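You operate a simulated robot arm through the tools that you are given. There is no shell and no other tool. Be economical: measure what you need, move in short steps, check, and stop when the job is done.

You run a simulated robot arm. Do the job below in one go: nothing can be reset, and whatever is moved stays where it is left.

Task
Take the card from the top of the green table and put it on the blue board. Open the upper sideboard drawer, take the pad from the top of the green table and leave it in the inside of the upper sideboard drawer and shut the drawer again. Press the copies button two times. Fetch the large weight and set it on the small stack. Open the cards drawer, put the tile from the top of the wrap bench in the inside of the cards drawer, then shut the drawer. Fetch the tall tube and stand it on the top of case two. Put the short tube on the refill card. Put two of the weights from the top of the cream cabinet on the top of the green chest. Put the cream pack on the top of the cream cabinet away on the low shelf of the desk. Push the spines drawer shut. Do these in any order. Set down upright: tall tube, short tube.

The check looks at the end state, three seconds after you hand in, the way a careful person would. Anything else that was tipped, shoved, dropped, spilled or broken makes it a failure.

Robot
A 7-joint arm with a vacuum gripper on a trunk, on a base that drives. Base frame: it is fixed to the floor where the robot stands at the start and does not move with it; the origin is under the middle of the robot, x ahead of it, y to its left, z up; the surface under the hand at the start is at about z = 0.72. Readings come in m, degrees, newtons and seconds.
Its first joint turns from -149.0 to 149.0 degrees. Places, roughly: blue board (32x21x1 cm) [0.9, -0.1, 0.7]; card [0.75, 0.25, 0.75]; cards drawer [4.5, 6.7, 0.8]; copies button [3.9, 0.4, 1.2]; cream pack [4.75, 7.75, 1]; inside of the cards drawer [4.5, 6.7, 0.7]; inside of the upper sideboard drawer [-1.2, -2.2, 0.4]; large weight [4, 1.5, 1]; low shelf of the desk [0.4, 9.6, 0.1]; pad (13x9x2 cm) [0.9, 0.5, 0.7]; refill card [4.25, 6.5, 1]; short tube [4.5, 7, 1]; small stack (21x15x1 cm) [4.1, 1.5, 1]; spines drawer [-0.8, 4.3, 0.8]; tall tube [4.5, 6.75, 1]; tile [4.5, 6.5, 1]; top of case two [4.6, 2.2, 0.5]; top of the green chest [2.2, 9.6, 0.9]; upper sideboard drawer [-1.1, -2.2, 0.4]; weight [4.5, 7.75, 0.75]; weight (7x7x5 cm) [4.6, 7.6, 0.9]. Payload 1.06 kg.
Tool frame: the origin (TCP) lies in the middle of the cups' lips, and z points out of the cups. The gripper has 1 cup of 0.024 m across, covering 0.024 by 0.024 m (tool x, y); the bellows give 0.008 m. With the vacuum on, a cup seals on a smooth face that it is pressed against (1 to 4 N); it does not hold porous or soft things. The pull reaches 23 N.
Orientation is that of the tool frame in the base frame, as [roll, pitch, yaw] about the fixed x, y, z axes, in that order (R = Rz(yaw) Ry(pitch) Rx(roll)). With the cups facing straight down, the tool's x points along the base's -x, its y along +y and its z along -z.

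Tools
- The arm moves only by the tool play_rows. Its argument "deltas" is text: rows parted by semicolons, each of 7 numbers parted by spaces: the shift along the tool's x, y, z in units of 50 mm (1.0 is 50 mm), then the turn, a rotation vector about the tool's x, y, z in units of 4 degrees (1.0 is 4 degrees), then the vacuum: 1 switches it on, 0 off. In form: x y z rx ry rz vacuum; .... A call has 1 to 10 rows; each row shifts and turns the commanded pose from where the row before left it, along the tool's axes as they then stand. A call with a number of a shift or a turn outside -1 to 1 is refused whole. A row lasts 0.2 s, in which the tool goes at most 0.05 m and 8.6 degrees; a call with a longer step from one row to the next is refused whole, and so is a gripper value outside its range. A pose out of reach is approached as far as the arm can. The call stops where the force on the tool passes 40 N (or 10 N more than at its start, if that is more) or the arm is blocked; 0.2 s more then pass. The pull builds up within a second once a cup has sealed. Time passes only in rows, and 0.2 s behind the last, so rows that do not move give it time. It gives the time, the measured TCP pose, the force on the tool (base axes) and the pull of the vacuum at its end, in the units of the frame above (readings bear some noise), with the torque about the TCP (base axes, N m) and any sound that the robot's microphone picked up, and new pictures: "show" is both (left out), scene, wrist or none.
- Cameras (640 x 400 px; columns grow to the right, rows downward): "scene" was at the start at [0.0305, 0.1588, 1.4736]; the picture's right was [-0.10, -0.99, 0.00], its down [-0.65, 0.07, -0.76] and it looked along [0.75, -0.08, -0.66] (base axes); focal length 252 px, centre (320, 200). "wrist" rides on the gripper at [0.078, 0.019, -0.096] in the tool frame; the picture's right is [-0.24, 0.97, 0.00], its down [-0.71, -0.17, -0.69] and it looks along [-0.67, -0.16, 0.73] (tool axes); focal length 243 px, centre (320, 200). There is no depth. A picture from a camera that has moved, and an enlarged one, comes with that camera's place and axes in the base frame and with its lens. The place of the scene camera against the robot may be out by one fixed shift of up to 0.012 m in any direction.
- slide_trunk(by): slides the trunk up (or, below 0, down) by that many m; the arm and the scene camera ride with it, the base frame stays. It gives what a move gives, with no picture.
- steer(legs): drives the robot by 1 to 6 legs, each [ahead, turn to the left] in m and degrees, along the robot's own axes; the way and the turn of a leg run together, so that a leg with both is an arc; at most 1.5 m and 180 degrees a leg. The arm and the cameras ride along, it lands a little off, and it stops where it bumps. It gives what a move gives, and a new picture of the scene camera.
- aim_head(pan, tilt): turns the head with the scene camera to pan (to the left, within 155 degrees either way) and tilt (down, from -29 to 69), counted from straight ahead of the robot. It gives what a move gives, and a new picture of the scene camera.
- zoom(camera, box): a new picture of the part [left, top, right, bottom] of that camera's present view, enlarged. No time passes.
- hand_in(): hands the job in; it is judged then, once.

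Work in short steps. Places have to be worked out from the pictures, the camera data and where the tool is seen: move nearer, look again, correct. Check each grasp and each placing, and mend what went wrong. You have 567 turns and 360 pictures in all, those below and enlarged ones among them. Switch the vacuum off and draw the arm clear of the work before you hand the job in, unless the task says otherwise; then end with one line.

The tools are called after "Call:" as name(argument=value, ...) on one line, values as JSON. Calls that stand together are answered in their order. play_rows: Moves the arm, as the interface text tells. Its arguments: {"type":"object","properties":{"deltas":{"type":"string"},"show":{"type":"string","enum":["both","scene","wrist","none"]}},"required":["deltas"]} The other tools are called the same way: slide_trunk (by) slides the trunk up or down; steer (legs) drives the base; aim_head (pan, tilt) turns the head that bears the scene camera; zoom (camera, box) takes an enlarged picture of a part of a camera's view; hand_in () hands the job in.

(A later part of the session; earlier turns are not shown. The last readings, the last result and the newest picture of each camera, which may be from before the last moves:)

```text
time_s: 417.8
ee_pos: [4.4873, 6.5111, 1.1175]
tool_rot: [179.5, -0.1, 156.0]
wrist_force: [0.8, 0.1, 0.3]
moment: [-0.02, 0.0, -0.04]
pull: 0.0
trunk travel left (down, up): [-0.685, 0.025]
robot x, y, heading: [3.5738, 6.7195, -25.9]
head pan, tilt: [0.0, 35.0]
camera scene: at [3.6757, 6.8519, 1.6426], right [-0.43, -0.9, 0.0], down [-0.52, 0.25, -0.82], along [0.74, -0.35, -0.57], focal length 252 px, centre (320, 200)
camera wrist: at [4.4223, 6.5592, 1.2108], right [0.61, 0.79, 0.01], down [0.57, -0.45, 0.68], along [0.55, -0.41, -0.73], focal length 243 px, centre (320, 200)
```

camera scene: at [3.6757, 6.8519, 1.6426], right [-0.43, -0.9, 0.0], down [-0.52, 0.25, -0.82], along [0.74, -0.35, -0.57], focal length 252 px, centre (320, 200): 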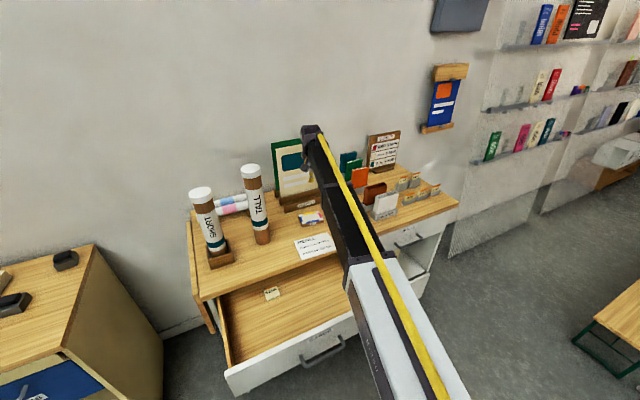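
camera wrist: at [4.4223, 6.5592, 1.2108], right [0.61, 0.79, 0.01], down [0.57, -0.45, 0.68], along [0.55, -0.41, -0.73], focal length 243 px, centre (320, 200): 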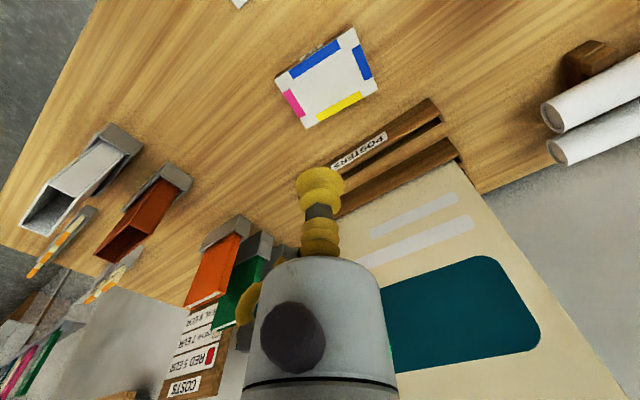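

Tile centre refined to (4.495, 6.514). I descend slowly, watching clearance to the poster.

Call:
play_rows(deltas="-0.12 0.12 0.5 0 0 0 0;0 0 0.6 0 0 0 0;0 0 0.6 0 0 0 0;0 0 0.6 0 0 0 0;0 0 0.4 0 0 0 0", show="both")

```text
time_s: 419.0
ee_pos: [4.4945, 6.5131, 0.9818]
tool_rot: [179.6, 0.0, 156.1]
wrist_force: [0.0, 0.0, -0.2]
moment: [-0.01, -0.02, -0.01]
pull: 0.0
trunk travel left (down, up): [-0.685, 0.025]
robot x, y, heading: [3.5765, 6.7231, -25.2]
head pan, tilt: [0.0, 35.0]
camera scene: at [3.6756, 6.8518, 1.6426], right [-0.43, -0.9, 0.0], down [-0.52, 0.25, -0.82], along [0.74, -0.35, -0.57], focal length 252 px, centre (320, 200)
camera wrist: at [4.4304, 6.5619, 1.0765], right [0.61, 0.79, 0.01], down [0.57, -0.45, 0.68], along [0.55, -0.41, -0.73], focal length 243 px, centre (320, 200)
```

scene: 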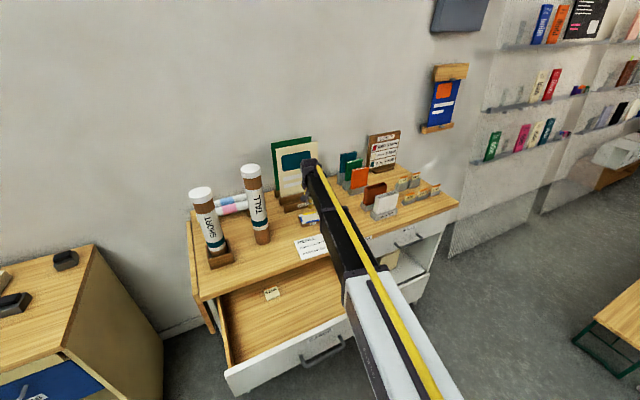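
wrist: 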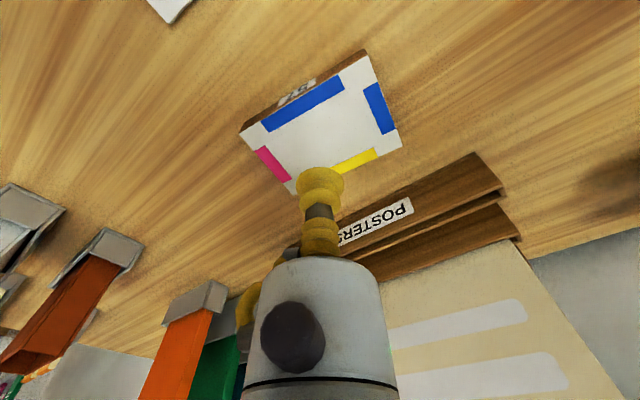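

Call:
play_rows(deltas="0.2 0.12 0.4 0 0 0 1;0 0 0.15 0 0 0 1;0 0 0.08 0 0 0 1;0 0 0.08 0 0 0 1;0 0 0.06 0 0 0 1;0 0 0 0 0 0 1", show="none")

```text
time_s: 420.4
ee_pos: [4.4884, 6.524, 0.9436]
tool_rot: [179.5, 0.0, 156.0]
wrist_force: [0.0, -0.1, 0.8]
moment: [-0.01, -0.02, -0.01]
pull: 0.1
trunk travel left (down, up): [-0.685, 0.025]
robot x, y, heading: [3.5722, 6.7178, -25.5]
head pan, tilt: [0.0, 35.0]
```

Call:
play_rows(deltas="0 0 0.06 0 0 0 1;0 0 0.06 0 0 0 1;0 0 0.06 0 0 0 1;0 0 0 0 0 0 1", show="none")

```text
time_s: 421.4
ee_pos: [4.4878, 6.5227, 0.9329]
tool_rot: [179.5, 0.0, 156.1]
wrist_force: [0.0, 0.7, -0.1]
moment: [0.01, 0.01, -0.01]
pull: 0.0
trunk travel left (down, up): [-0.685, 0.025]
robot x, y, heading: [3.5718, 6.7221, -25.5]
head pan, tilt: [0.0, 35.0]
```

Call:
play_rows(deltas="0 0 0.06 0 0 0 1;0 0 0.06 0 0 0 1;0 0 0.06 0 0 0 1;0 0 0 0 0 0 1", show="wrist")

```text
time_s: 422.4
ee_pos: [4.4879, 6.5236, 0.9246]
tool_rot: [179.6, 0.0, 156.0]
wrist_force: [-0.1, 0.3, 0.6]
moment: [-0.02, -0.01, 0.01]
pull: 0.0
trunk travel left (down, up): [-0.685, 0.025]
robot x, y, heading: [3.5755, 6.7151, -25.7]
head pan, tilt: [0.0, 35.0]
camera wrist: at [4.4242, 6.5723, 1.0196], right [0.61, 0.79, 0.01], down [0.57, -0.45, 0.68], along [0.55, -0.41, -0.73], focal length 243 px, centre (320, 200)
```

wrist: 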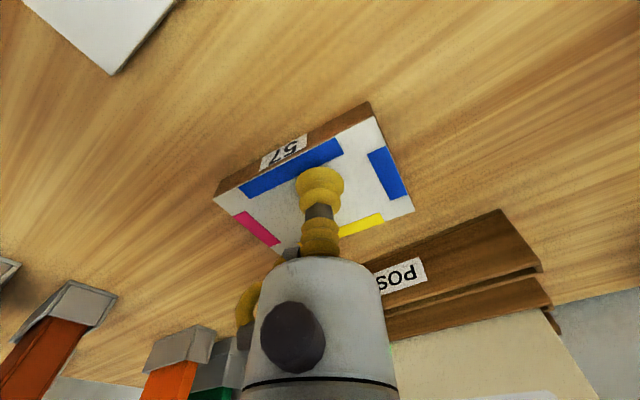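

Call:
play_rows(deltas="-0.12 0 0.06 0 0 0 1;0 0 0.06 0 0 0 1;0 0 0.06 0 0 0 1;0 0 0.04 0 0 0 1;0 0 0 0 0 0 1", show="none")

```text
time_s: 423.6
ee_pos: [4.4939, 6.5216, 0.9166]
tool_rot: [179.5, 0.3, 156.0]
wrist_force: [3.8, 0.4, 17.5]
moment: [-0.08, 0.03, 0.0]
pull: 23.4
trunk travel left (down, up): [-0.685, 0.025]
robot x, y, heading: [3.5736, 6.7219, -25.4]
head pan, tilt: [0.0, 35.0]
```

Sealed. I lift it and carry it over the open drawer (4.165, 6.6).

Call:
play_rows(deltas="0 0 -0.2 0 0 0 1;0 0 -0.7 0 0 0 1;0 0 -0.9 0 0 0 1;0 0 -0.9 0 0 0 1;0 0 -0.9 0 0 0 1;0 0 -0.7 0 0 0 1", show="none")

Call:
play_rows(deltas="0.94 -0.18 0 0 0 0 1;0.94 -0.18 0 0 0 0 1;0.94 -0.18 0 0 0 0 1;0.94 -0.18 0 0 0 0 1;0.94 -0.18 0 0 0 0 1;0.94 -0.18 0 0 0 0 1;0.94 -0.18 0 0 0 0 1", show="both")

```text
time_s: 425.0
ee_pos: [4.4927, 6.5198, 1.1265]
tool_rot: [179.5, -0.1, 156.1]
wrist_force: [1.0, 0.1, -0.6]
moment: [0.03, -0.03, 0.01]
pull: 22.9
trunk travel left (down, up): [-0.685, 0.025]
robot x, y, heading: [3.5697, 6.7164, -25.2]
head pan, tilt: [0.0, 35.0]
```

```text
time_s: 426.6
ee_pos: [4.1659, 6.5954, 1.1277]
tool_rot: [179.5, -0.1, 156.0]
wrist_force: [-0.4, 0.8, -1.1]
moment: [-0.03, 0.01, -0.01]
pull: 22.8
trunk travel left (down, up): [-0.685, 0.025]
robot x, y, heading: [3.5704, 6.7211, -25.6]
head pan, tilt: [0.0, 35.0]
camera scene: at [3.6751, 6.8519, 1.6426], right [-0.43, -0.9, 0.0], down [-0.52, 0.25, -0.82], along [0.74, -0.35, -0.57], focal length 252 px, centre (320, 200)
camera wrist: at [4.1018, 6.6444, 1.2221], right [0.61, 0.79, 0.01], down [0.57, -0.45, 0.68], along [0.55, -0.41, -0.73], focal length 243 px, centre (320, 200)
```

scene: 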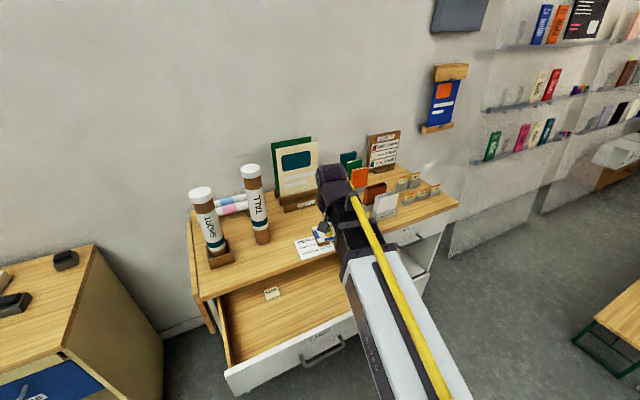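
wrist: 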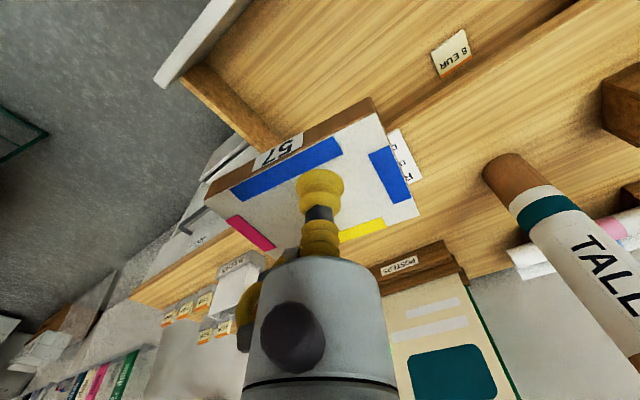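

Over the drawer. I lower in steps, then creep to the drawer floor.

Call:
play_rows(deltas="0 0 0.8 0 0 0 1;0 0 0.8 0 0 0 1;0 0 0.8 0 0 0 1;0 0 0.8 0 0 0 1;0 0 0.8 0 0 0 1;0 0 0.6 0 0 0 1", show="both")

```text
time_s: 428.0
ee_pos: [4.166, 6.597, 0.8971]
tool_rot: [179.5, 0.1, 156.0]
wrist_force: [-0.4, -1.9, -1.6]
moment: [-0.01, 0.02, -0.02]
pull: 23.6
trunk travel left (down, up): [-0.685, 0.025]
robot x, y, heading: [3.5698, 6.7209, -25.4]
head pan, tilt: [0.0, 35.0]
camera scene: at [3.6755, 6.8518, 1.6426], right [-0.43, -0.9, 0.0], down [-0.52, 0.25, -0.82], along [0.74, -0.35, -0.57], focal length 252 px, centre (320, 200)
camera wrist: at [4.1026, 6.6461, 0.9921], right [0.61, 0.79, 0.01], down [0.57, -0.45, 0.68], along [0.55, -0.41, -0.73], focal length 243 px, centre (320, 200)
```

scene: 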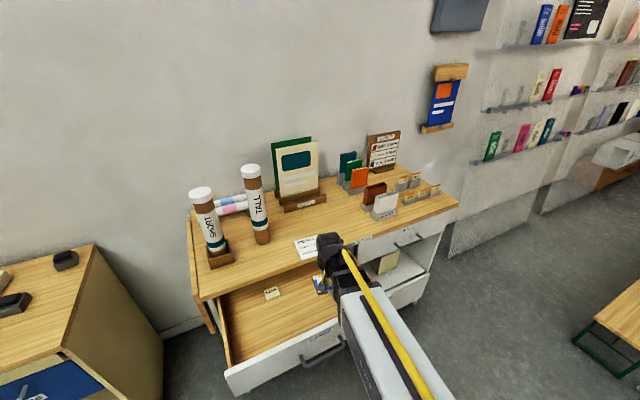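
wrist: 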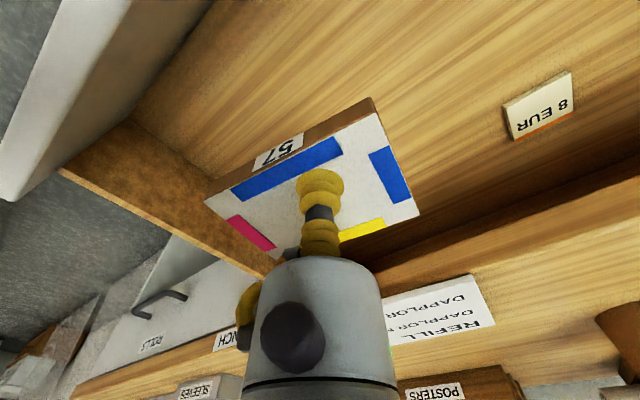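

Call:
play_rows(deltas="0 0 0.4 0 0 0 1;0 0 0.4 0 0 0 1;0 0 0.3 0 0 0 1;0 0 0.15 0 0 0 1;0 0 0.1 0 0 0 1;0 0 0 0 0 0 1", show="none")

```text
time_s: 429.4
ee_pos: [4.1679, 6.5992, 0.8317]
tool_rot: [179.6, 0.1, 156.0]
wrist_force: [0.4, -0.2, -0.1]
moment: [-0.01, 0.0, -0.02]
pull: 23.0
trunk travel left (down, up): [-0.685, 0.025]
robot x, y, heading: [3.5713, 6.7176, -25.6]
head pan, tilt: [0.0, 35.0]
```

Call:
play_rows(deltas="0 0 0.15 0 0 0 1;0 0 0.12 0 0 0 1;0 0 0.1 0 0 0 1;0 0 0.1 0 0 0 1;0 0 0.08 0 0 0 1;0 0 0 0 0 0 1", show="wrist")

```text
time_s: 430.8
ee_pos: [4.1667, 6.5982, 0.8032]
tool_rot: [179.5, 0.0, 156.0]
wrist_force: [0.3, -0.3, -0.2]
moment: [0.0, 0.03, -0.01]
pull: 22.8
trunk travel left (down, up): [-0.685, 0.025]
robot x, y, heading: [3.5754, 6.7168, -25.5]
head pan, tilt: [0.0, 35.0]
camera wrist: at [4.1035, 6.6475, 0.8979], right [0.61, 0.79, 0.01], down [0.57, -0.45, 0.68], along [0.55, -0.41, -0.73], focal length 243 px, centre (320, 200)
```

wrist: 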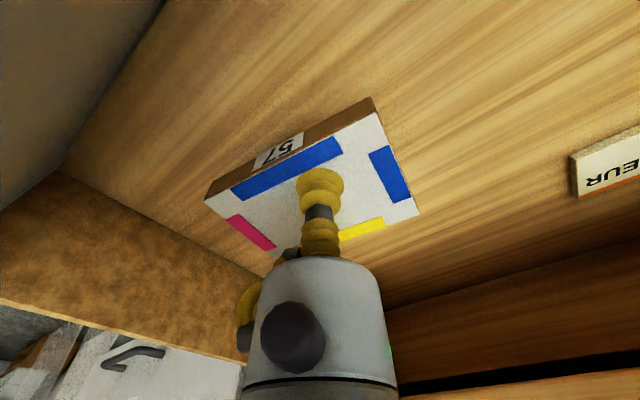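

Call:
play_rows(deltas="0 0 0.08 0 0 0 1;0 0 0.08 0 0 0 1;0 0 0.06 0 0 0 1;0 0 0.06 0 0 0 1;0 0 0 0 0 0 1", show="none")

```text
time_s: 432.0
ee_pos: [4.1695, 6.5992, 0.7891]
tool_rot: [179.5, 0.0, 156.0]
wrist_force: [-0.5, -0.5, -0.9]
moment: [0.02, 0.01, 0.02]
pull: 22.9
trunk travel left (down, up): [-0.685, 0.025]
robot x, y, heading: [3.5676, 6.7165, -25.7]
head pan, tilt: [0.0, 35.0]
```

Call:
play_rows(deltas="0 0 0.06 0 0 0 1;0 0 0.06 0 0 0 1;0 0 0.05 0 0 0 1;0 0 0 0 0 0 1", show="none")

```text
time_s: 433.0
ee_pos: [4.1685, 6.5982, 0.7784]
tool_rot: [179.4, 0.0, 156.0]
wrist_force: [0.2, -0.6, 0.3]
moment: [0.02, 0.03, -0.02]
pull: 23.0
trunk travel left (down, up): [-0.685, 0.025]
robot x, y, heading: [3.5714, 6.7203, -25.8]
head pan, tilt: [0.0, 35.0]
```

Call:
play_rows(deltas="0 0 0.06 0 0 0 1;0 0 0.05 0 0 0 1;0 0 0.05 0 0 0 1;0 0 0 0 0 0 1", show="wrist")

```text
time_s: 434.0
ee_pos: [4.1668, 6.5992, 0.7722]
tool_rot: [179.6, 0.1, 156.0]
wrist_force: [-0.7, 0.0, -1.2]
moment: [0.04, 0.02, 0.0]
pull: 23.2
trunk travel left (down, up): [-0.685, 0.025]
robot x, y, heading: [3.5712, 6.7174, -25.4]
head pan, tilt: [0.0, 35.0]
camera wrist: at [4.1037, 6.6479, 0.8678], right [0.61, 0.79, 0.01], down [0.57, -0.45, 0.68], along [0.55, -0.41, -0.73], focal length 243 px, centre (320, 200)
```

wrist: 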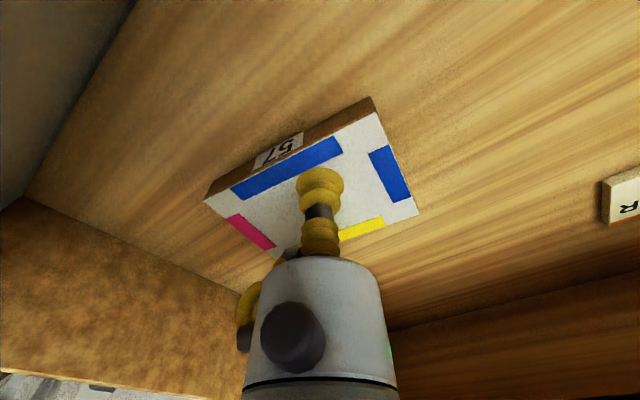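

Call:
play_rows(deltas="0 0 0.05 0 0 0 1;0 0 0.05 0 0 0 1;0 0 0.05 0 0 0 1;0 0 0 0 0 0 1", show="none")

```text
time_s: 435.0
ee_pos: [4.1673, 6.599, 0.7656]
tool_rot: [179.4, 0.0, 156.0]
wrist_force: [0.7, 0.5, -1.0]
moment: [0.03, 0.01, -0.02]
pull: 23.4
trunk travel left (down, up): [-0.685, 0.025]
robot x, y, heading: [3.5702, 6.7192, -26.0]
head pan, tilt: [0.0, 35.0]
```

Call:
play_rows(deltas="0 0 0.05 0 0 0 1;0 0 0.05 0 0 0 1;0 0 0.05 0 0 0 1;0 0 0.05 0 0 0 1;0 0 0 0 0 0 1", show="none")

```text
time_s: 436.2
ee_pos: [4.1661, 6.5998, 0.7564]
tool_rot: [179.6, 0.1, 156.0]
wrist_force: [-0.1, -1.4, 16.8]
moment: [-0.09, 0.05, -0.03]
pull: 22.3
trunk travel left (down, up): [-0.685, 0.025]
robot x, y, heading: [3.5694, 6.718, -25.7]
head pan, tilt: [0.0, 35.0]
```

On the floor of the drawer. Release and lift away.

Call:
play_rows(deltas="0 0 -0.03 0 0 0 0;0 0 0 0 0 0 0;0 0 0 0 0 0 0;0 0 0 0 0 0 0;0 0 -0.1 0 0 0 0;0 0 -0.4 0 0 0 0;0 0 -0.9 0 0 0 0;0 0 -0.9 0 0 0 0;0 0 -0.9 0 0 0 0;0 0 -0.9 0 0 0 0", show="both")

```text
time_s: 438.4
ee_pos: [4.1674, 6.5953, 0.9633]
tool_rot: [179.5, 0.0, 156.0]
wrist_force: [-0.1, -0.6, 0.7]
moment: [0.02, 0.01, 0.0]
pull: 0.0
trunk travel left (down, up): [-0.685, 0.025]
robot x, y, heading: [3.5687, 6.7213, -25.6]
head pan, tilt: [0.0, 35.0]
camera scene: at [3.6753, 6.8519, 1.6425], right [-0.43, -0.9, 0.0], down [-0.52, 0.25, -0.82], along [0.74, -0.35, -0.57], focal length 252 px, centre (320, 200)
camera wrist: at [4.1041, 6.6451, 1.0581], right [0.61, 0.79, 0.01], down [0.57, -0.45, 0.68], along [0.55, -0.41, -0.73], focal length 243 px, centre (320, 200)
```

scene: 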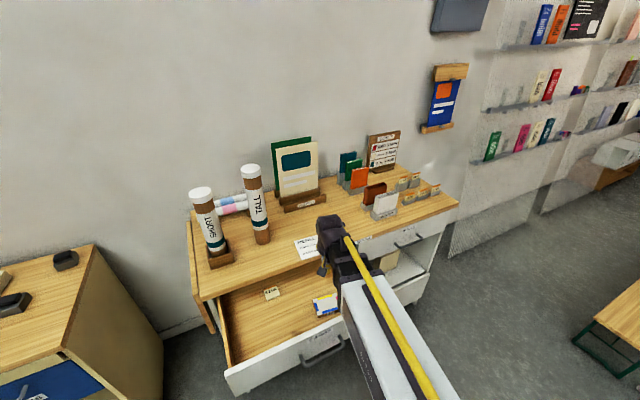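
wrist: 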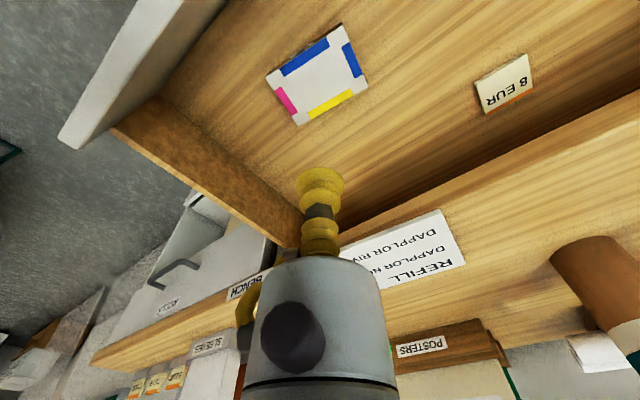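

The tile lies in the drawer. Next the short tube (cap top near (4.42, 6.91, 1.2)). I raise the arm, back the base off a little, and go above it.

Call:
play_rows(deltas="0 0 -0.9 0 0 0 0;0 0 -0.9 0 0 0 0;-0.3 0 -0.9 0 0 0 0;-0.3 0 -0.9 0 0 0 0;-0.3 0 -0.9 0 0 0 0;-0.3 0 -0.9 0 0 0 0;0 0 -0.6 0 0 0 0", show="none")

Call:
steer(legs=[[-0.07, 0]])

Call:
slide_trunk(by=0.024)

```text
time_s: 440.0
ee_pos: [4.221, 6.5696, 1.2623]
tool_rot: [179.5, 0.1, 155.9]
wrist_force: [0.0, -0.3, 0.1]
moment: [0.0, 0.02, 0.03]
pull: 0.1
trunk travel left (down, up): [-0.685, 0.025]
robot x, y, heading: [3.5699, 6.7212, -25.3]
head pan, tilt: [0.0, 35.0]
```

```text
time_s: 441.0
ee_pos: [4.1551, 6.5998, 1.2609]
tool_rot: [179.5, 0.2, 156.0]
wrist_force: [0.0, 0.0, 0.3]
moment: [0.03, -0.01, -0.02]
pull: 0.1
trunk travel left (down, up): [-0.685, 0.025]
robot x, y, heading: [3.5092, 6.7488, -25.6]
head pan, tilt: [0.0, 35.0]
camera scene: at [3.6108, 6.8826, 1.6426], right [-0.43, -0.9, 0.0], down [-0.52, 0.25, -0.82], along [0.74, -0.35, -0.57], focal length 252 px, centre (320, 200)
```

scene: 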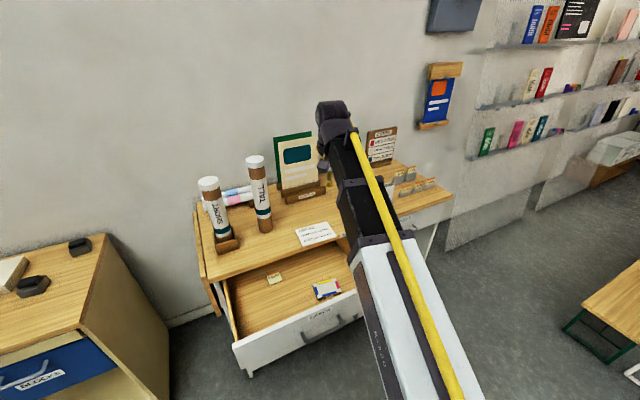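

```text
time_s: 441.7
ee_pos: [4.1568, 6.5999, 1.2856]
tool_rot: [179.5, -0.1, 155.9]
wrist_force: [-0.5, 0.3, 0.6]
moment: [0.03, 0.0, -0.01]
pull: 0.0
trunk travel left (down, up): [-0.709, 0.001]
robot x, y, heading: [3.5053, 6.748, -25.5]
head pan, tilt: [0.0, 35.0]
```

I move outward first, then across to a point in front of the short tube.

Call:
play_rows(deltas="-0.9 0 0 0 0 0 0;-0.9 0 0 0 0 0 0;0 0.9 0 0 0 0 0;0.2 0.9 0 0 0 0 0;0.2 0.9 0 0 0 0 0;0.2 0.9 0 0 0 0 0;0.2 0.9 0 0 0 0 0;0.2 0.9 0 0 0 0 0", show="both")

```text
time_s: 443.5
ee_pos: [4.3028, 6.8321, 1.2878]
tool_rot: [179.5, -0.1, 155.9]
wrist_force: [-0.5, -0.2, -0.3]
moment: [-0.04, -0.02, 0.02]
pull: 0.0
trunk travel left (down, up): [-0.709, 0.001]
robot x, y, heading: [3.5087, 6.7481, -25.7]
head pan, tilt: [0.0, 35.0]
camera scene: at [3.6117, 6.883, 1.6665], right [-0.43, -0.9, 0.0], down [-0.52, 0.25, -0.82], along [0.74, -0.35, -0.57], focal length 252 px, centre (320, 200)
camera wrist: at [4.238, 6.881, 1.3827], right [0.61, 0.79, 0.01], down [0.57, -0.45, 0.68], along [0.55, -0.41, -0.73], focal length 243 px, centre (320, 200)
```

scene: 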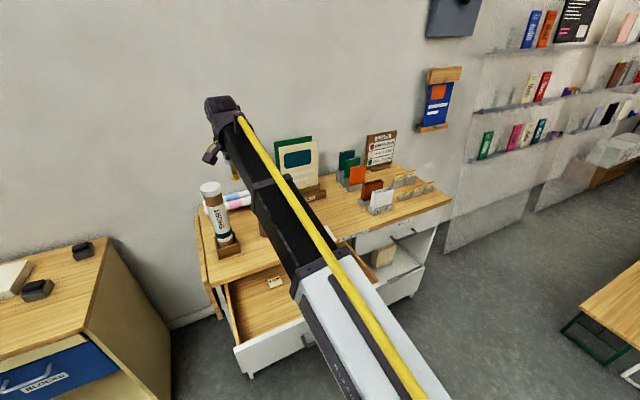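
wrist: 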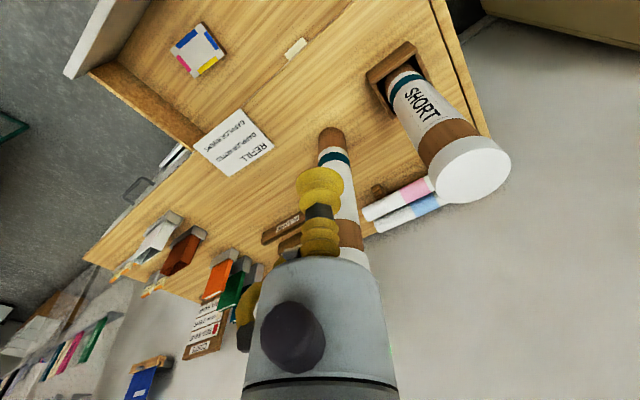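

Cap top is at about (4.387, 6.907, 1.243). I raise slightly, move above it and look.

Call:
play_rows(deltas="0 0 -0.3 0 0 0 0;-0.31 0.68 0 0 0 0 0;-0.31 0.68 0 0 0 0 0;-0.31 0.68 0 0 0 0 0", show="both")

```text
time_s: 444.5
ee_pos: [4.3869, 6.9048, 1.3039]
tool_rot: [179.5, -0.1, 156.0]
wrist_force: [0.3, -0.8, -1.2]
moment: [-0.01, -0.01, 0.03]
pull: 0.0
trunk travel left (down, up): [-0.709, 0.001]
robot x, y, heading: [3.5094, 6.7543, -25.5]
head pan, tilt: [0.0, 35.0]
camera scene: at [3.6119, 6.8827, 1.6665], right [-0.43, -0.9, 0.0], down [-0.52, 0.25, -0.82], along [0.74, -0.35, -0.57], focal length 252 px, centre (320, 200)
camera wrist: at [4.3224, 6.9539, 1.3993], right [0.61, 0.79, 0.01], down [0.57, -0.45, 0.68], along [0.55, -0.41, -0.73], focal length 243 px, centre (320, 200)
```

scene: 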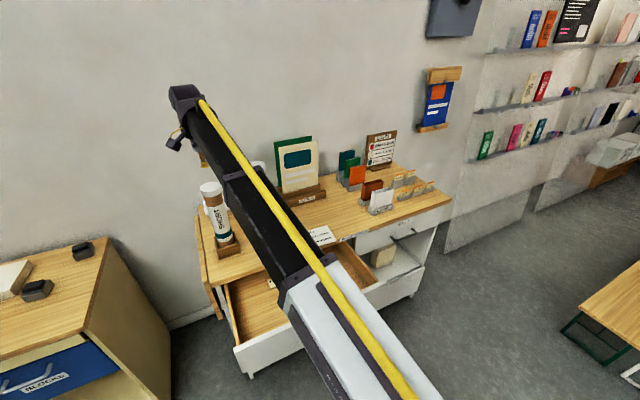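
wrist: 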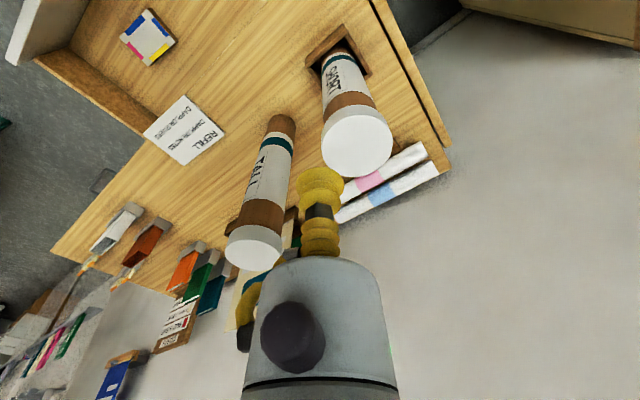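

Two wrist rays place the cap at (4.432, 6.914, 1.205). I shift there, lower to 1.23 and check.

Call:
play_rows(deltas="-0.75 0.53 0 0 0 0 0;0 0 0.7 0 0 0 0;0 0 0.5 0 0 0 0", show="wrist")

```text
time_s: 445.3
ee_pos: [4.4309, 6.914, 1.2442]
tool_rot: [179.6, 0.1, 156.0]
wrist_force: [-0.3, -0.4, -0.3]
moment: [0.01, -0.01, 0.02]
pull: 0.1
trunk travel left (down, up): [-0.709, 0.001]
robot x, y, heading: [3.5063, 6.7522, -26.0]
head pan, tilt: [0.0, 35.0]
camera wrist: at [4.3657, 6.963, 1.3394], right [0.61, 0.79, 0.01], down [0.57, -0.45, 0.68], along [0.55, -0.41, -0.73], focal length 243 px, centre (320, 200)
```

wrist: 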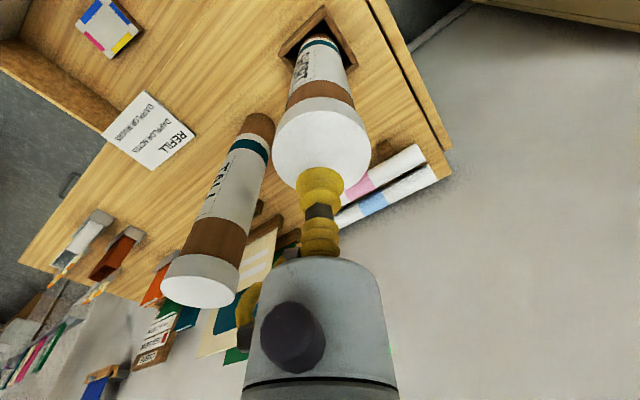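

Exactly above the cap centre. I creep down with the vacuum on.

Call:
play_rows(deltas="0 0 0.35 0 0 0 1;0 0 0.12 0 0 0 1;0 0 0.08 0 0 0 1;0 0 0.06 0 0 0 1;0 0 0 0 0 0 1", show="none")

```text
time_s: 446.5
ee_pos: [4.431, 6.9153, 1.2133]
tool_rot: [179.5, 0.0, 156.0]
wrist_force: [-0.6, -0.1, 1.0]
moment: [-0.04, -0.01, 0.02]
pull: 0.1
trunk travel left (down, up): [-0.709, 0.001]
robot x, y, heading: [3.5077, 6.7494, -25.4]
head pan, tilt: [0.0, 35.0]
```

Call:
play_rows(deltas="0 0 0.06 0 0 0 1;0 0 0.06 0 0 0 1;0 0 0.06 0 0 0 1;0 0 0 0 0 0 1", show="none")

```text
time_s: 447.5
ee_pos: [4.4314, 6.915, 1.2039]
tool_rot: [179.6, 0.0, 156.0]
wrist_force: [-0.1, 0.0, 3.0]
moment: [0.01, 0.0, -0.03]
pull: 22.5
trunk travel left (down, up): [-0.709, 0.001]
robot x, y, heading: [3.503, 6.7474, -25.5]
head pan, tilt: [0.0, 35.0]
```

Sealed at z≈1.204. I lift straight up slowly out of the holder.

Call:
play_rows(deltas="0 0 -0.2 0 0 0 1;0 0 -0.4 0 0 0 1;0 0 -0.4 0 0 0 1;0 0 -0.4 0 0 0 1;0 0 -0.4 0 0 0 1;0 0 0 0 0 0 1", show="both")

```text
time_s: 448.9
ee_pos: [4.4329, 6.914, 1.2941]
tool_rot: [179.5, 0.1, 156.1]
wrist_force: [0.0, 0.7, -0.9]
moment: [0.02, 0.01, -0.01]
pull: 23.3
trunk travel left (down, up): [-0.709, 0.001]
robot x, y, heading: [3.5063, 6.7475, -25.6]
head pan, tilt: [0.0, 35.0]
camera scene: at [3.6116, 6.8824, 1.6665], right [-0.43, -0.9, 0.0], down [-0.52, 0.25, -0.82], along [0.74, -0.35, -0.57], focal length 252 px, centre (320, 200)
camera wrist: at [4.3682, 6.9627, 1.3889], right [0.61, 0.79, 0.01], down [0.57, -0.45, 0.68], along [0.55, -0.41, -0.73], focal length 243 px, centre (320, 200)
```

scene: 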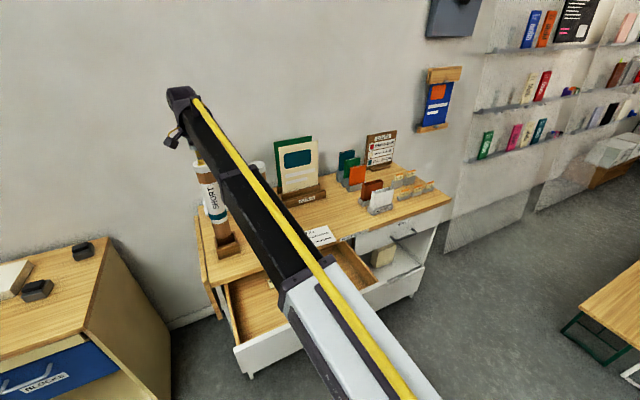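
wrist: 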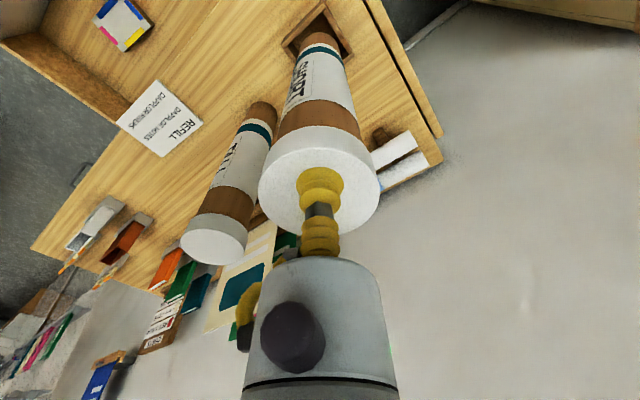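

Call:
zoom(camera="scene", box=[160, 140, 288, 270])

```text
3.08 times, centred on (224, 205) of scene
camera zoom: at [3.6116, 6.8824, 1.6665], right [-0.43, -0.9, 0.0], down [-0.52, 0.25, -0.82], along [0.74, -0.35, -0.57], focal length 776 px, centre (615, 185)
```

zoom: 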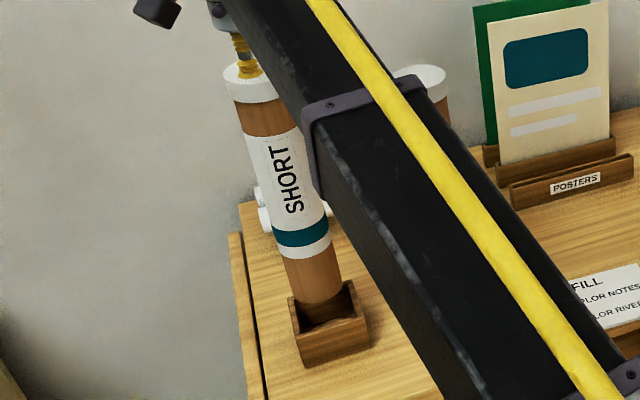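

The bottom may still be at the rim; I lift 5 cm more.

Call:
play_rows(deltas="0 0 -0.5 0 0 0 1;0 0 -0.5 0 0 0 1;0 0 0 0 0 0 1", show="none")

Call:
zoom(camera="scene", box=[160, 140, 288, 270])

```text
time_s: 449.7
ee_pos: [4.4329, 6.9135, 1.3447]
tool_rot: [179.5, 0.1, 156.0]
wrist_force: [-0.6, 0.0, -0.9]
moment: [0.0, 0.03, -0.01]
pull: 22.8
trunk travel left (down, up): [-0.709, 0.001]
robot x, y, heading: [3.5067, 6.7474, -25.4]
head pan, tilt: [0.0, 35.0]
```

```text
3.08 times, centred on (224, 205) of scene
camera zoom: at [3.6118, 6.8824, 1.6665], right [-0.43, -0.9, 0.0], down [-0.52, 0.25, -0.82], along [0.74, -0.35, -0.57], focal length 776 px, centre (615, 185)
```

zoom: 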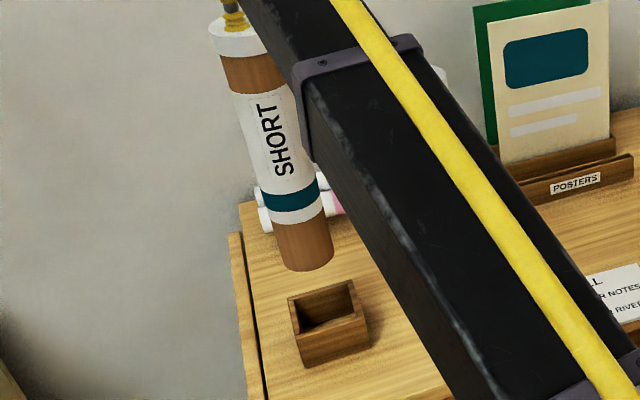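

The tube is out of the holder. I carry it around the front of the tall tube to the refill card (centre about (4.348, 6.555)).

Call:
play_rows(deltas="0.665 -0.35 0 0 0 0 1;0.665 -0.35 0 0 0 0 1;0.665 -0.35 0 0 0 0 1;0.665 -0.35 0 0 0 0 1;-0.35 -0.78 0 0 0 0 1;-0.35 -0.78 0 0 0 0 1;-0.35 -0.78 0 0 0 0 1;-0.35 -0.78 0 0 0 0 1;-0.35 -0.78 0 0 0 0 1;-0.35 -0.78 0 0 0 0 1", show="none")

Call:
play_rows(deltas="-0.35 -0.78 0 0 0 0 1;-0.8 -0.18 0 0 0 0 1;-0.8 -0.18 0 0 0 0 1;0 0 0.5 0 0 0 1;0 0 0.5 0 0 0 1;0 0 0 0 0 0 1", show="both")

```text
time_s: 451.9
ee_pos: [4.2835, 6.6465, 1.3415]
tool_rot: [179.4, 0.1, 155.9]
wrist_force: [0.3, 0.2, -0.8]
moment: [0.01, 0.01, 0.0]
pull: 22.9
trunk travel left (down, up): [-0.709, 0.001]
robot x, y, heading: [3.5082, 6.751, -25.7]
head pan, tilt: [0.0, 35.0]
```

```text
time_s: 453.3
ee_pos: [4.3505, 6.555, 1.2907]
tool_rot: [179.5, 0.0, 155.9]
wrist_force: [-0.8, 0.6, -0.8]
moment: [-0.01, 0.01, 0.03]
pull: 23.0
trunk travel left (down, up): [-0.709, 0.001]
robot x, y, heading: [3.509, 6.7511, -25.3]
head pan, tilt: [0.0, 35.0]
camera scene: at [3.6118, 6.8822, 1.6666], right [-0.43, -0.9, 0.0], down [-0.52, 0.25, -0.82], along [0.74, -0.35, -0.57], focal length 252 px, centre (320, 200)
camera wrist: at [4.2851, 6.6047, 1.386], right [0.61, 0.79, 0.01], down [0.57, -0.45, 0.68], along [0.55, -0.41, -0.73], focal length 243 px, centre (320, 200)
```

scene: 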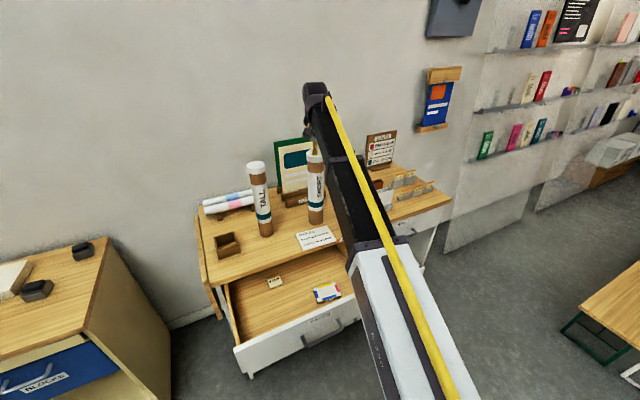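
wrist: 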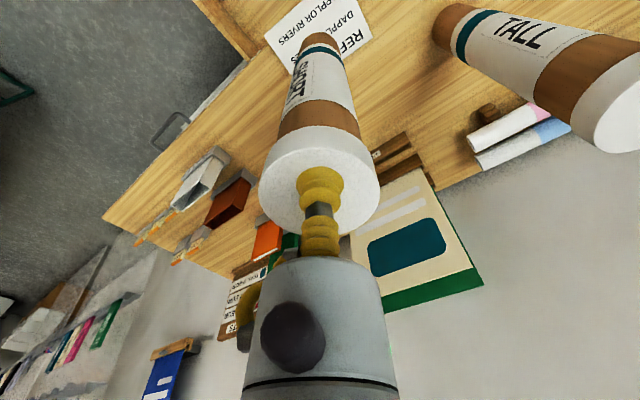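

The tube hangs over the card's centre by my geometry. I lower to just above and zoom to check.

Call:
play_rows(deltas="0 0 0.5 0 0 0 1;0 0 0.5 0 0 0 1;0 0 0.4 0 0 0 1;0 0 0 0 0 0 1", show="none")

Call:
zoom(camera="scene", box=[240, 150, 400, 260])

Call:
zoom(camera="wrist", box=[200, 0, 440, 150])

```text
time_s: 454.3
ee_pos: [4.349, 6.5571, 1.221]
tool_rot: [179.5, 0.0, 156.0]
wrist_force: [0.2, 0.6, -2.3]
moment: [-0.02, 0.02, -0.03]
pull: 22.8
trunk travel left (down, up): [-0.709, 0.001]
robot x, y, heading: [3.5068, 6.7519, -25.6]
head pan, tilt: [0.0, 35.0]
```

```text
3.64 times, centred on (320, 205) of scene
camera zoom: at [3.6117, 6.8823, 1.6665], right [-0.43, -0.9, 0.0], down [-0.52, 0.25, -0.82], along [0.74, -0.35, -0.57], focal length 918 px, centre (320, 182)
```

zoom: 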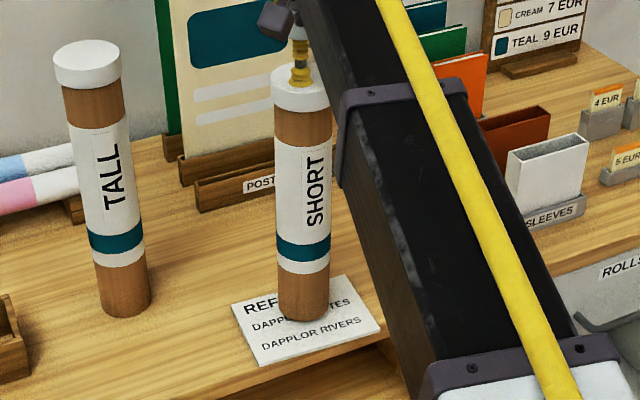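

```text
2.67 times, centred on (320, 75) of wrist
camera zoom: at [4.2857, 6.6066, 1.315], right [0.61, 0.79, 0.01], down [0.57, -0.45, 0.68], along [0.55, -0.41, -0.73], focal length 647 px, centre (320, 533)
```

zoom: 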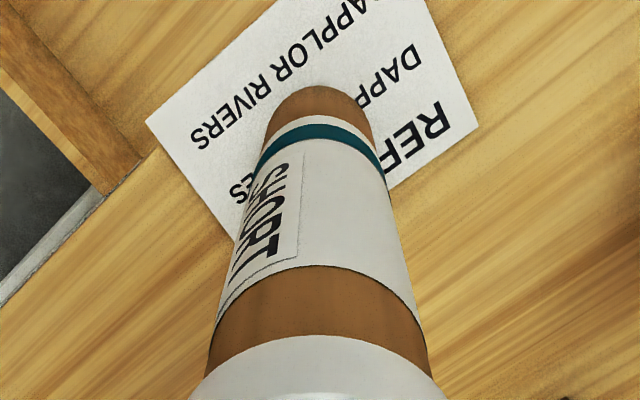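

The tube is centred over the card. I creep down to contact.

Call:
play_rows(deltas="0 0 0.1 0 0 0 1;0 0 0.08 0 0 0 1;0 0 0.06 0 0 0 1;0 0 0 0 0 0 1", show="none")

```text
time_s: 455.3
ee_pos: [4.3491, 6.5562, 1.2106]
tool_rot: [179.6, 0.1, 156.0]
wrist_force: [0.1, -0.1, 6.3]
moment: [0.04, 0.0, 0.05]
pull: 23.0
trunk travel left (down, up): [-0.709, 0.001]
robot x, y, heading: [3.5075, 6.7486, -25.7]
head pan, tilt: [0.0, 35.0]
```

Contact with light load. I release and lift straight up.

Call:
play_rows(deltas="0 0 0 0 0 0 0;0 0 0 0 0 0 0;0 0 0 0 0 0 0;0 0 0 0 0 0 0;0 0 -0.1 0 0 0 0;0 0 -0.3 0 0 0 0;0 0 -0.6 0 0 0 0;0 0 -0.7 0 0 0 0", show="both")

```text
time_s: 457.1
ee_pos: [4.3492, 6.5553, 1.2959]
tool_rot: [179.5, 0.0, 156.0]
wrist_force: [-1.1, 0.0, -0.3]
moment: [-0.03, 0.02, 0.03]
pull: 0.0
trunk travel left (down, up): [-0.709, 0.001]
robot x, y, heading: [3.5068, 6.7462, -25.5]
head pan, tilt: [0.0, 35.0]
camera scene: at [3.6114, 6.8824, 1.6665], right [-0.43, -0.9, 0.0], down [-0.52, 0.25, -0.82], along [0.74, -0.35, -0.57], focal length 252 px, centre (320, 200)
camera wrist: at [4.2851, 6.6042, 1.3899], right [0.61, 0.79, 0.01], down [0.57, -0.45, 0.68], along [0.55, -0.41, -0.73], focal length 243 px, centre (320, 200)
```

scene: 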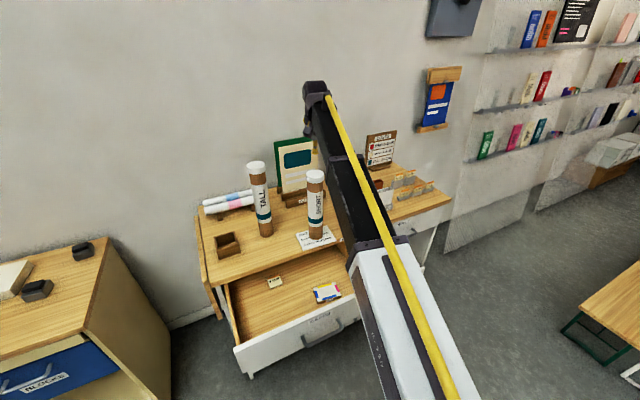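
wrist: 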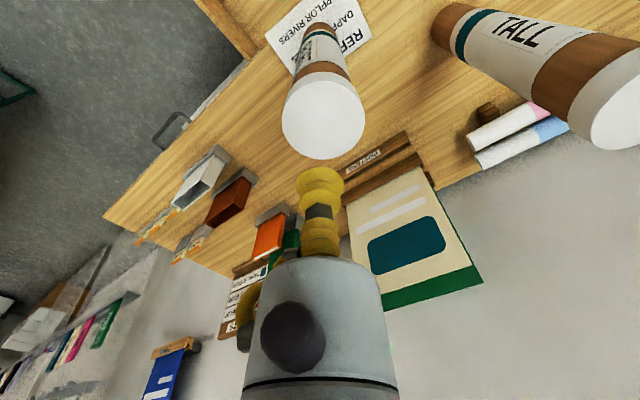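

The short tube stands upright on the refill card. Now I back off to close the drawer: reverse, square up, turn the tool horizontal.

Call:
play_rows(deltas="0 0 -0.8 0 0 0 0", show="none")

Call:
steer(legs=[[-0.35, 0], [0, 25.5]])

Call:
play_rows(deltas="0 0 0.5 0 -1 0 0;0 0 0.5 0 -1 0 0;0 0 0 0 -1 0 0;0 0 0 0 -1 0 0;0 0 0 0 -1 0 0;0 0 0 0 -1 0 0;0 0 0 0 -1 0 0;0 0 0 0 -1 0 0;0 0 0 0 -1 0 0;0 0 0 0 -1 0 0", show="none")

Call:
play_rows(deltas="0 0 0 0 -1 0 0;0 0 0 0 -1 0 0;0 0 0 0 -1 0 0;0 0 0 0 -1 0 0;0 0 0 0 -1 0 0;0 0 0 0 -1 0 0;0 0 0 0 -1 0 0;0 0 0 0 -1 0 0;0 0 0 0 -1 0 0;0 0 0 0 -1 0 0", show="none")

Call:
play_rows(deltas="0 0 0 0 -1 0 0;0 0 0 0 -1 0 0;0 0 0 0 -0.5 0 0", show="none")

```text
time_s: 457.5
ee_pos: [4.3502, 6.5539, 1.3354]
tool_rot: [179.5, 0.1, 155.9]
wrist_force: [0.7, 0.3, -1.0]
moment: [0.02, 0.02, -0.03]
pull: 0.1
trunk travel left (down, up): [-0.709, 0.001]
robot x, y, heading: [3.5088, 6.7491, -25.4]
head pan, tilt: [0.0, 35.0]
```

```text
time_s: 461.1
ee_pos: [4.0424, 7.089, 1.3347]
tool_rot: [179.4, -0.1, -178.1]
wrist_force: [0.5, -0.9, -0.6]
moment: [0.0, 0.01, 0.0]
pull: 0.1
trunk travel left (down, up): [-0.709, 0.001]
robot x, y, heading: [3.1988, 6.897, 0.2]
head pan, tilt: [0.0, 35.0]
camera scene: at [3.2333, 7.0658, 1.6665], right [0.0, -1.0, 0.0], down [-0.57, 0.0, -0.82], along [0.82, 0.0, -0.57], focal length 252 px, centre (320, 200)
```

scene: 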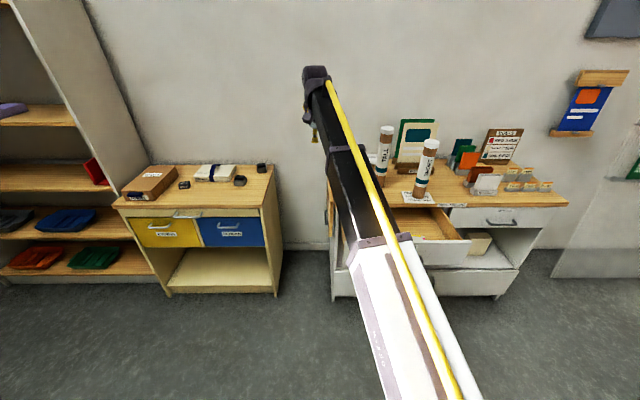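

```text
time_s: 463.3
ee_pos: [4.0442, 7.0893, 1.2841]
tool_rot: [179.4, 40.2, -178.6]
wrist_force: [0.3, -0.3, -1.4]
moment: [-0.01, 0.01, 0.02]
pull: 0.0
trunk travel left (down, up): [-0.709, 0.001]
robot x, y, heading: [3.1981, 6.8963, 0.4]
head pan, tilt: [0.0, 35.0]
```

```text
time_s: 465.5
ee_pos: [4.0448, 7.0887, 1.2858]
tool_rot: [177.1, 80.1, 178.9]
wrist_force: [0.0, -0.6, 0.6]
moment: [0.0, -0.02, -0.01]
pull: 0.0
trunk travel left (down, up): [-0.709, 0.001]
robot x, y, heading: [3.1996, 6.9005, 0.2]
head pan, tilt: [0.0, 35.0]
```

```text
time_s: 466.3
ee_pos: [4.0436, 7.0898, 1.2848]
tool_rot: [83.7, 89.4, 85.5]
wrist_force: [-0.2, -0.2, -1.0]
moment: [0.03, 0.01, 0.02]
pull: 0.1
trunk travel left (down, up): [-0.709, 0.001]
robot x, y, heading: [3.2006, 6.8975, 0.3]
head pan, tilt: [0.0, 35.0]
```

I reverse 0.15 m more so the tool clears the open drawer, then lower.

Call:
steer(legs=[[-0.15, 0]])

Call:
slide_trunk(by=-0.4)

Call:
slide_trunk(by=-0.075)

Call:
play_rows(deltas="0 -0.9 0 0 0 0 0;0 -0.9 0 0 0 0 0;0 -0.9 0 0 0 0 0;0 -0.9 0 0 0 0 0;0 -0.9 0 0 0 0 0", show="both")

```text
time_s: 467.6
ee_pos: [3.8975, 7.0864, 1.2855]
tool_rot: [84.3, 89.5, 86.0]
wrist_force: [0.7, -0.2, -0.1]
moment: [0.0, 0.02, -0.01]
pull: 0.0
trunk travel left (down, up): [-0.709, 0.001]
robot x, y, heading: [3.0533, 6.895, 0.0]
head pan, tilt: [0.0, 35.0]
camera scene: at [3.0855, 7.0646, 1.6666], right [0.0, -1.0, 0.0], down [-0.57, 0.0, -0.82], along [0.82, 0.0, -0.57], focal length 252 px, centre (320, 200)
```

scene: 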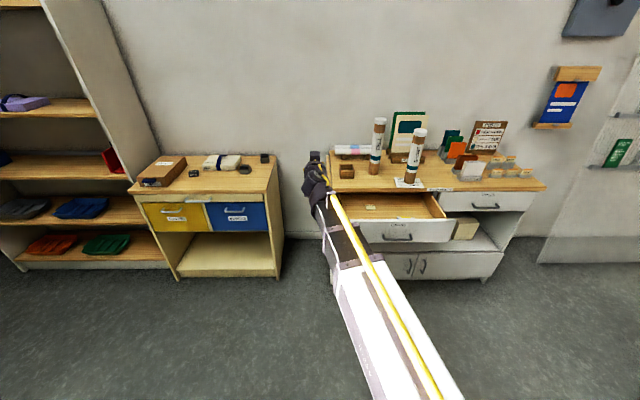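

```text
time_s: 471.4
ee_pos: [3.8972, 7.0869, 0.8847]
tool_rot: [86.7, 89.5, 88.4]
wrist_force: [-0.6, -0.1, 0.2]
moment: [0.0, 0.01, 0.02]
pull: 0.1
trunk travel left (down, up): [-0.309, 0.401]
robot x, y, heading: [3.0492, 6.8972, -0.1]
head pan, tilt: [0.0, 35.0]
```

```text
time_s: 472.6
ee_pos: [3.8963, 7.0857, 0.8106]
tool_rot: [86.8, 89.5, 88.4]
wrist_force: [-0.4, 0.9, 0.2]
moment: [0.01, 0.01, 0.01]
pull: 0.0
trunk travel left (down, up): [-0.234, 0.476]
robot x, y, heading: [3.0492, 6.8995, 0.2]
head pan, tilt: [0.0, 35.0]
```

```text
time_s: 473.8
ee_pos: [3.9066, 6.8571, 0.8047]
tool_rot: [-97.2, 88.4, -95.8]
wrist_force: [0.1, 1.9, 0.4]
moment: [0.04, 0.03, -0.04]
pull: 0.1
trunk travel left (down, up): [-0.234, 0.476]
robot x, y, heading: [3.0518, 6.8967, 0.1]
head pan, tilt: [0.0, 35.0]
camera scene: at [3.086, 7.0649, 1.1915], right [0.0, -1.0, 0.0], down [-0.57, 0.0, -0.82], along [0.82, 0.0, -0.57], focal length 252 px, centre (320, 200)
camera wrist: at [3.8107, 6.8735, 0.7257], right [-0.02, 0.98, 0.21], down [-0.68, -0.17, 0.71], along [0.73, -0.13, 0.67], focal length 243 px, centre (320, 200)
```

scene: 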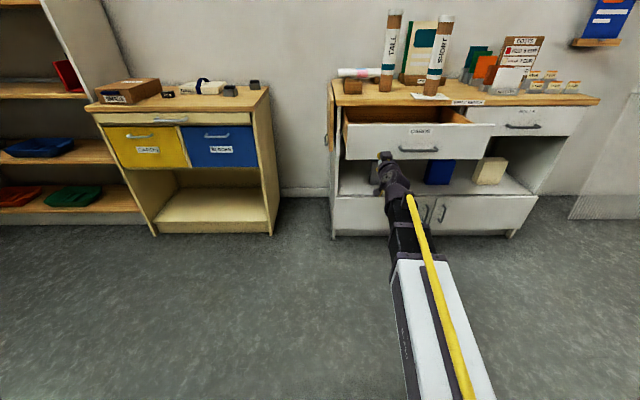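
wrist: 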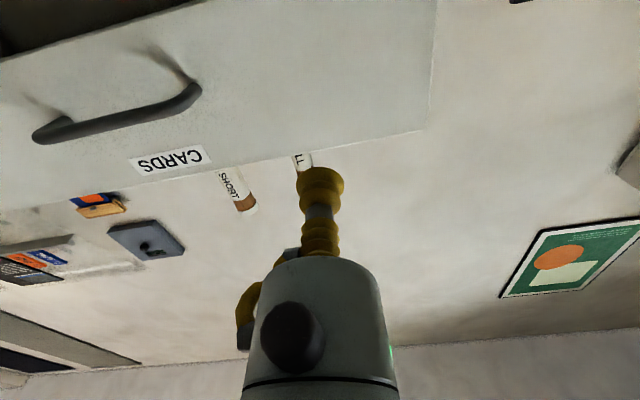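

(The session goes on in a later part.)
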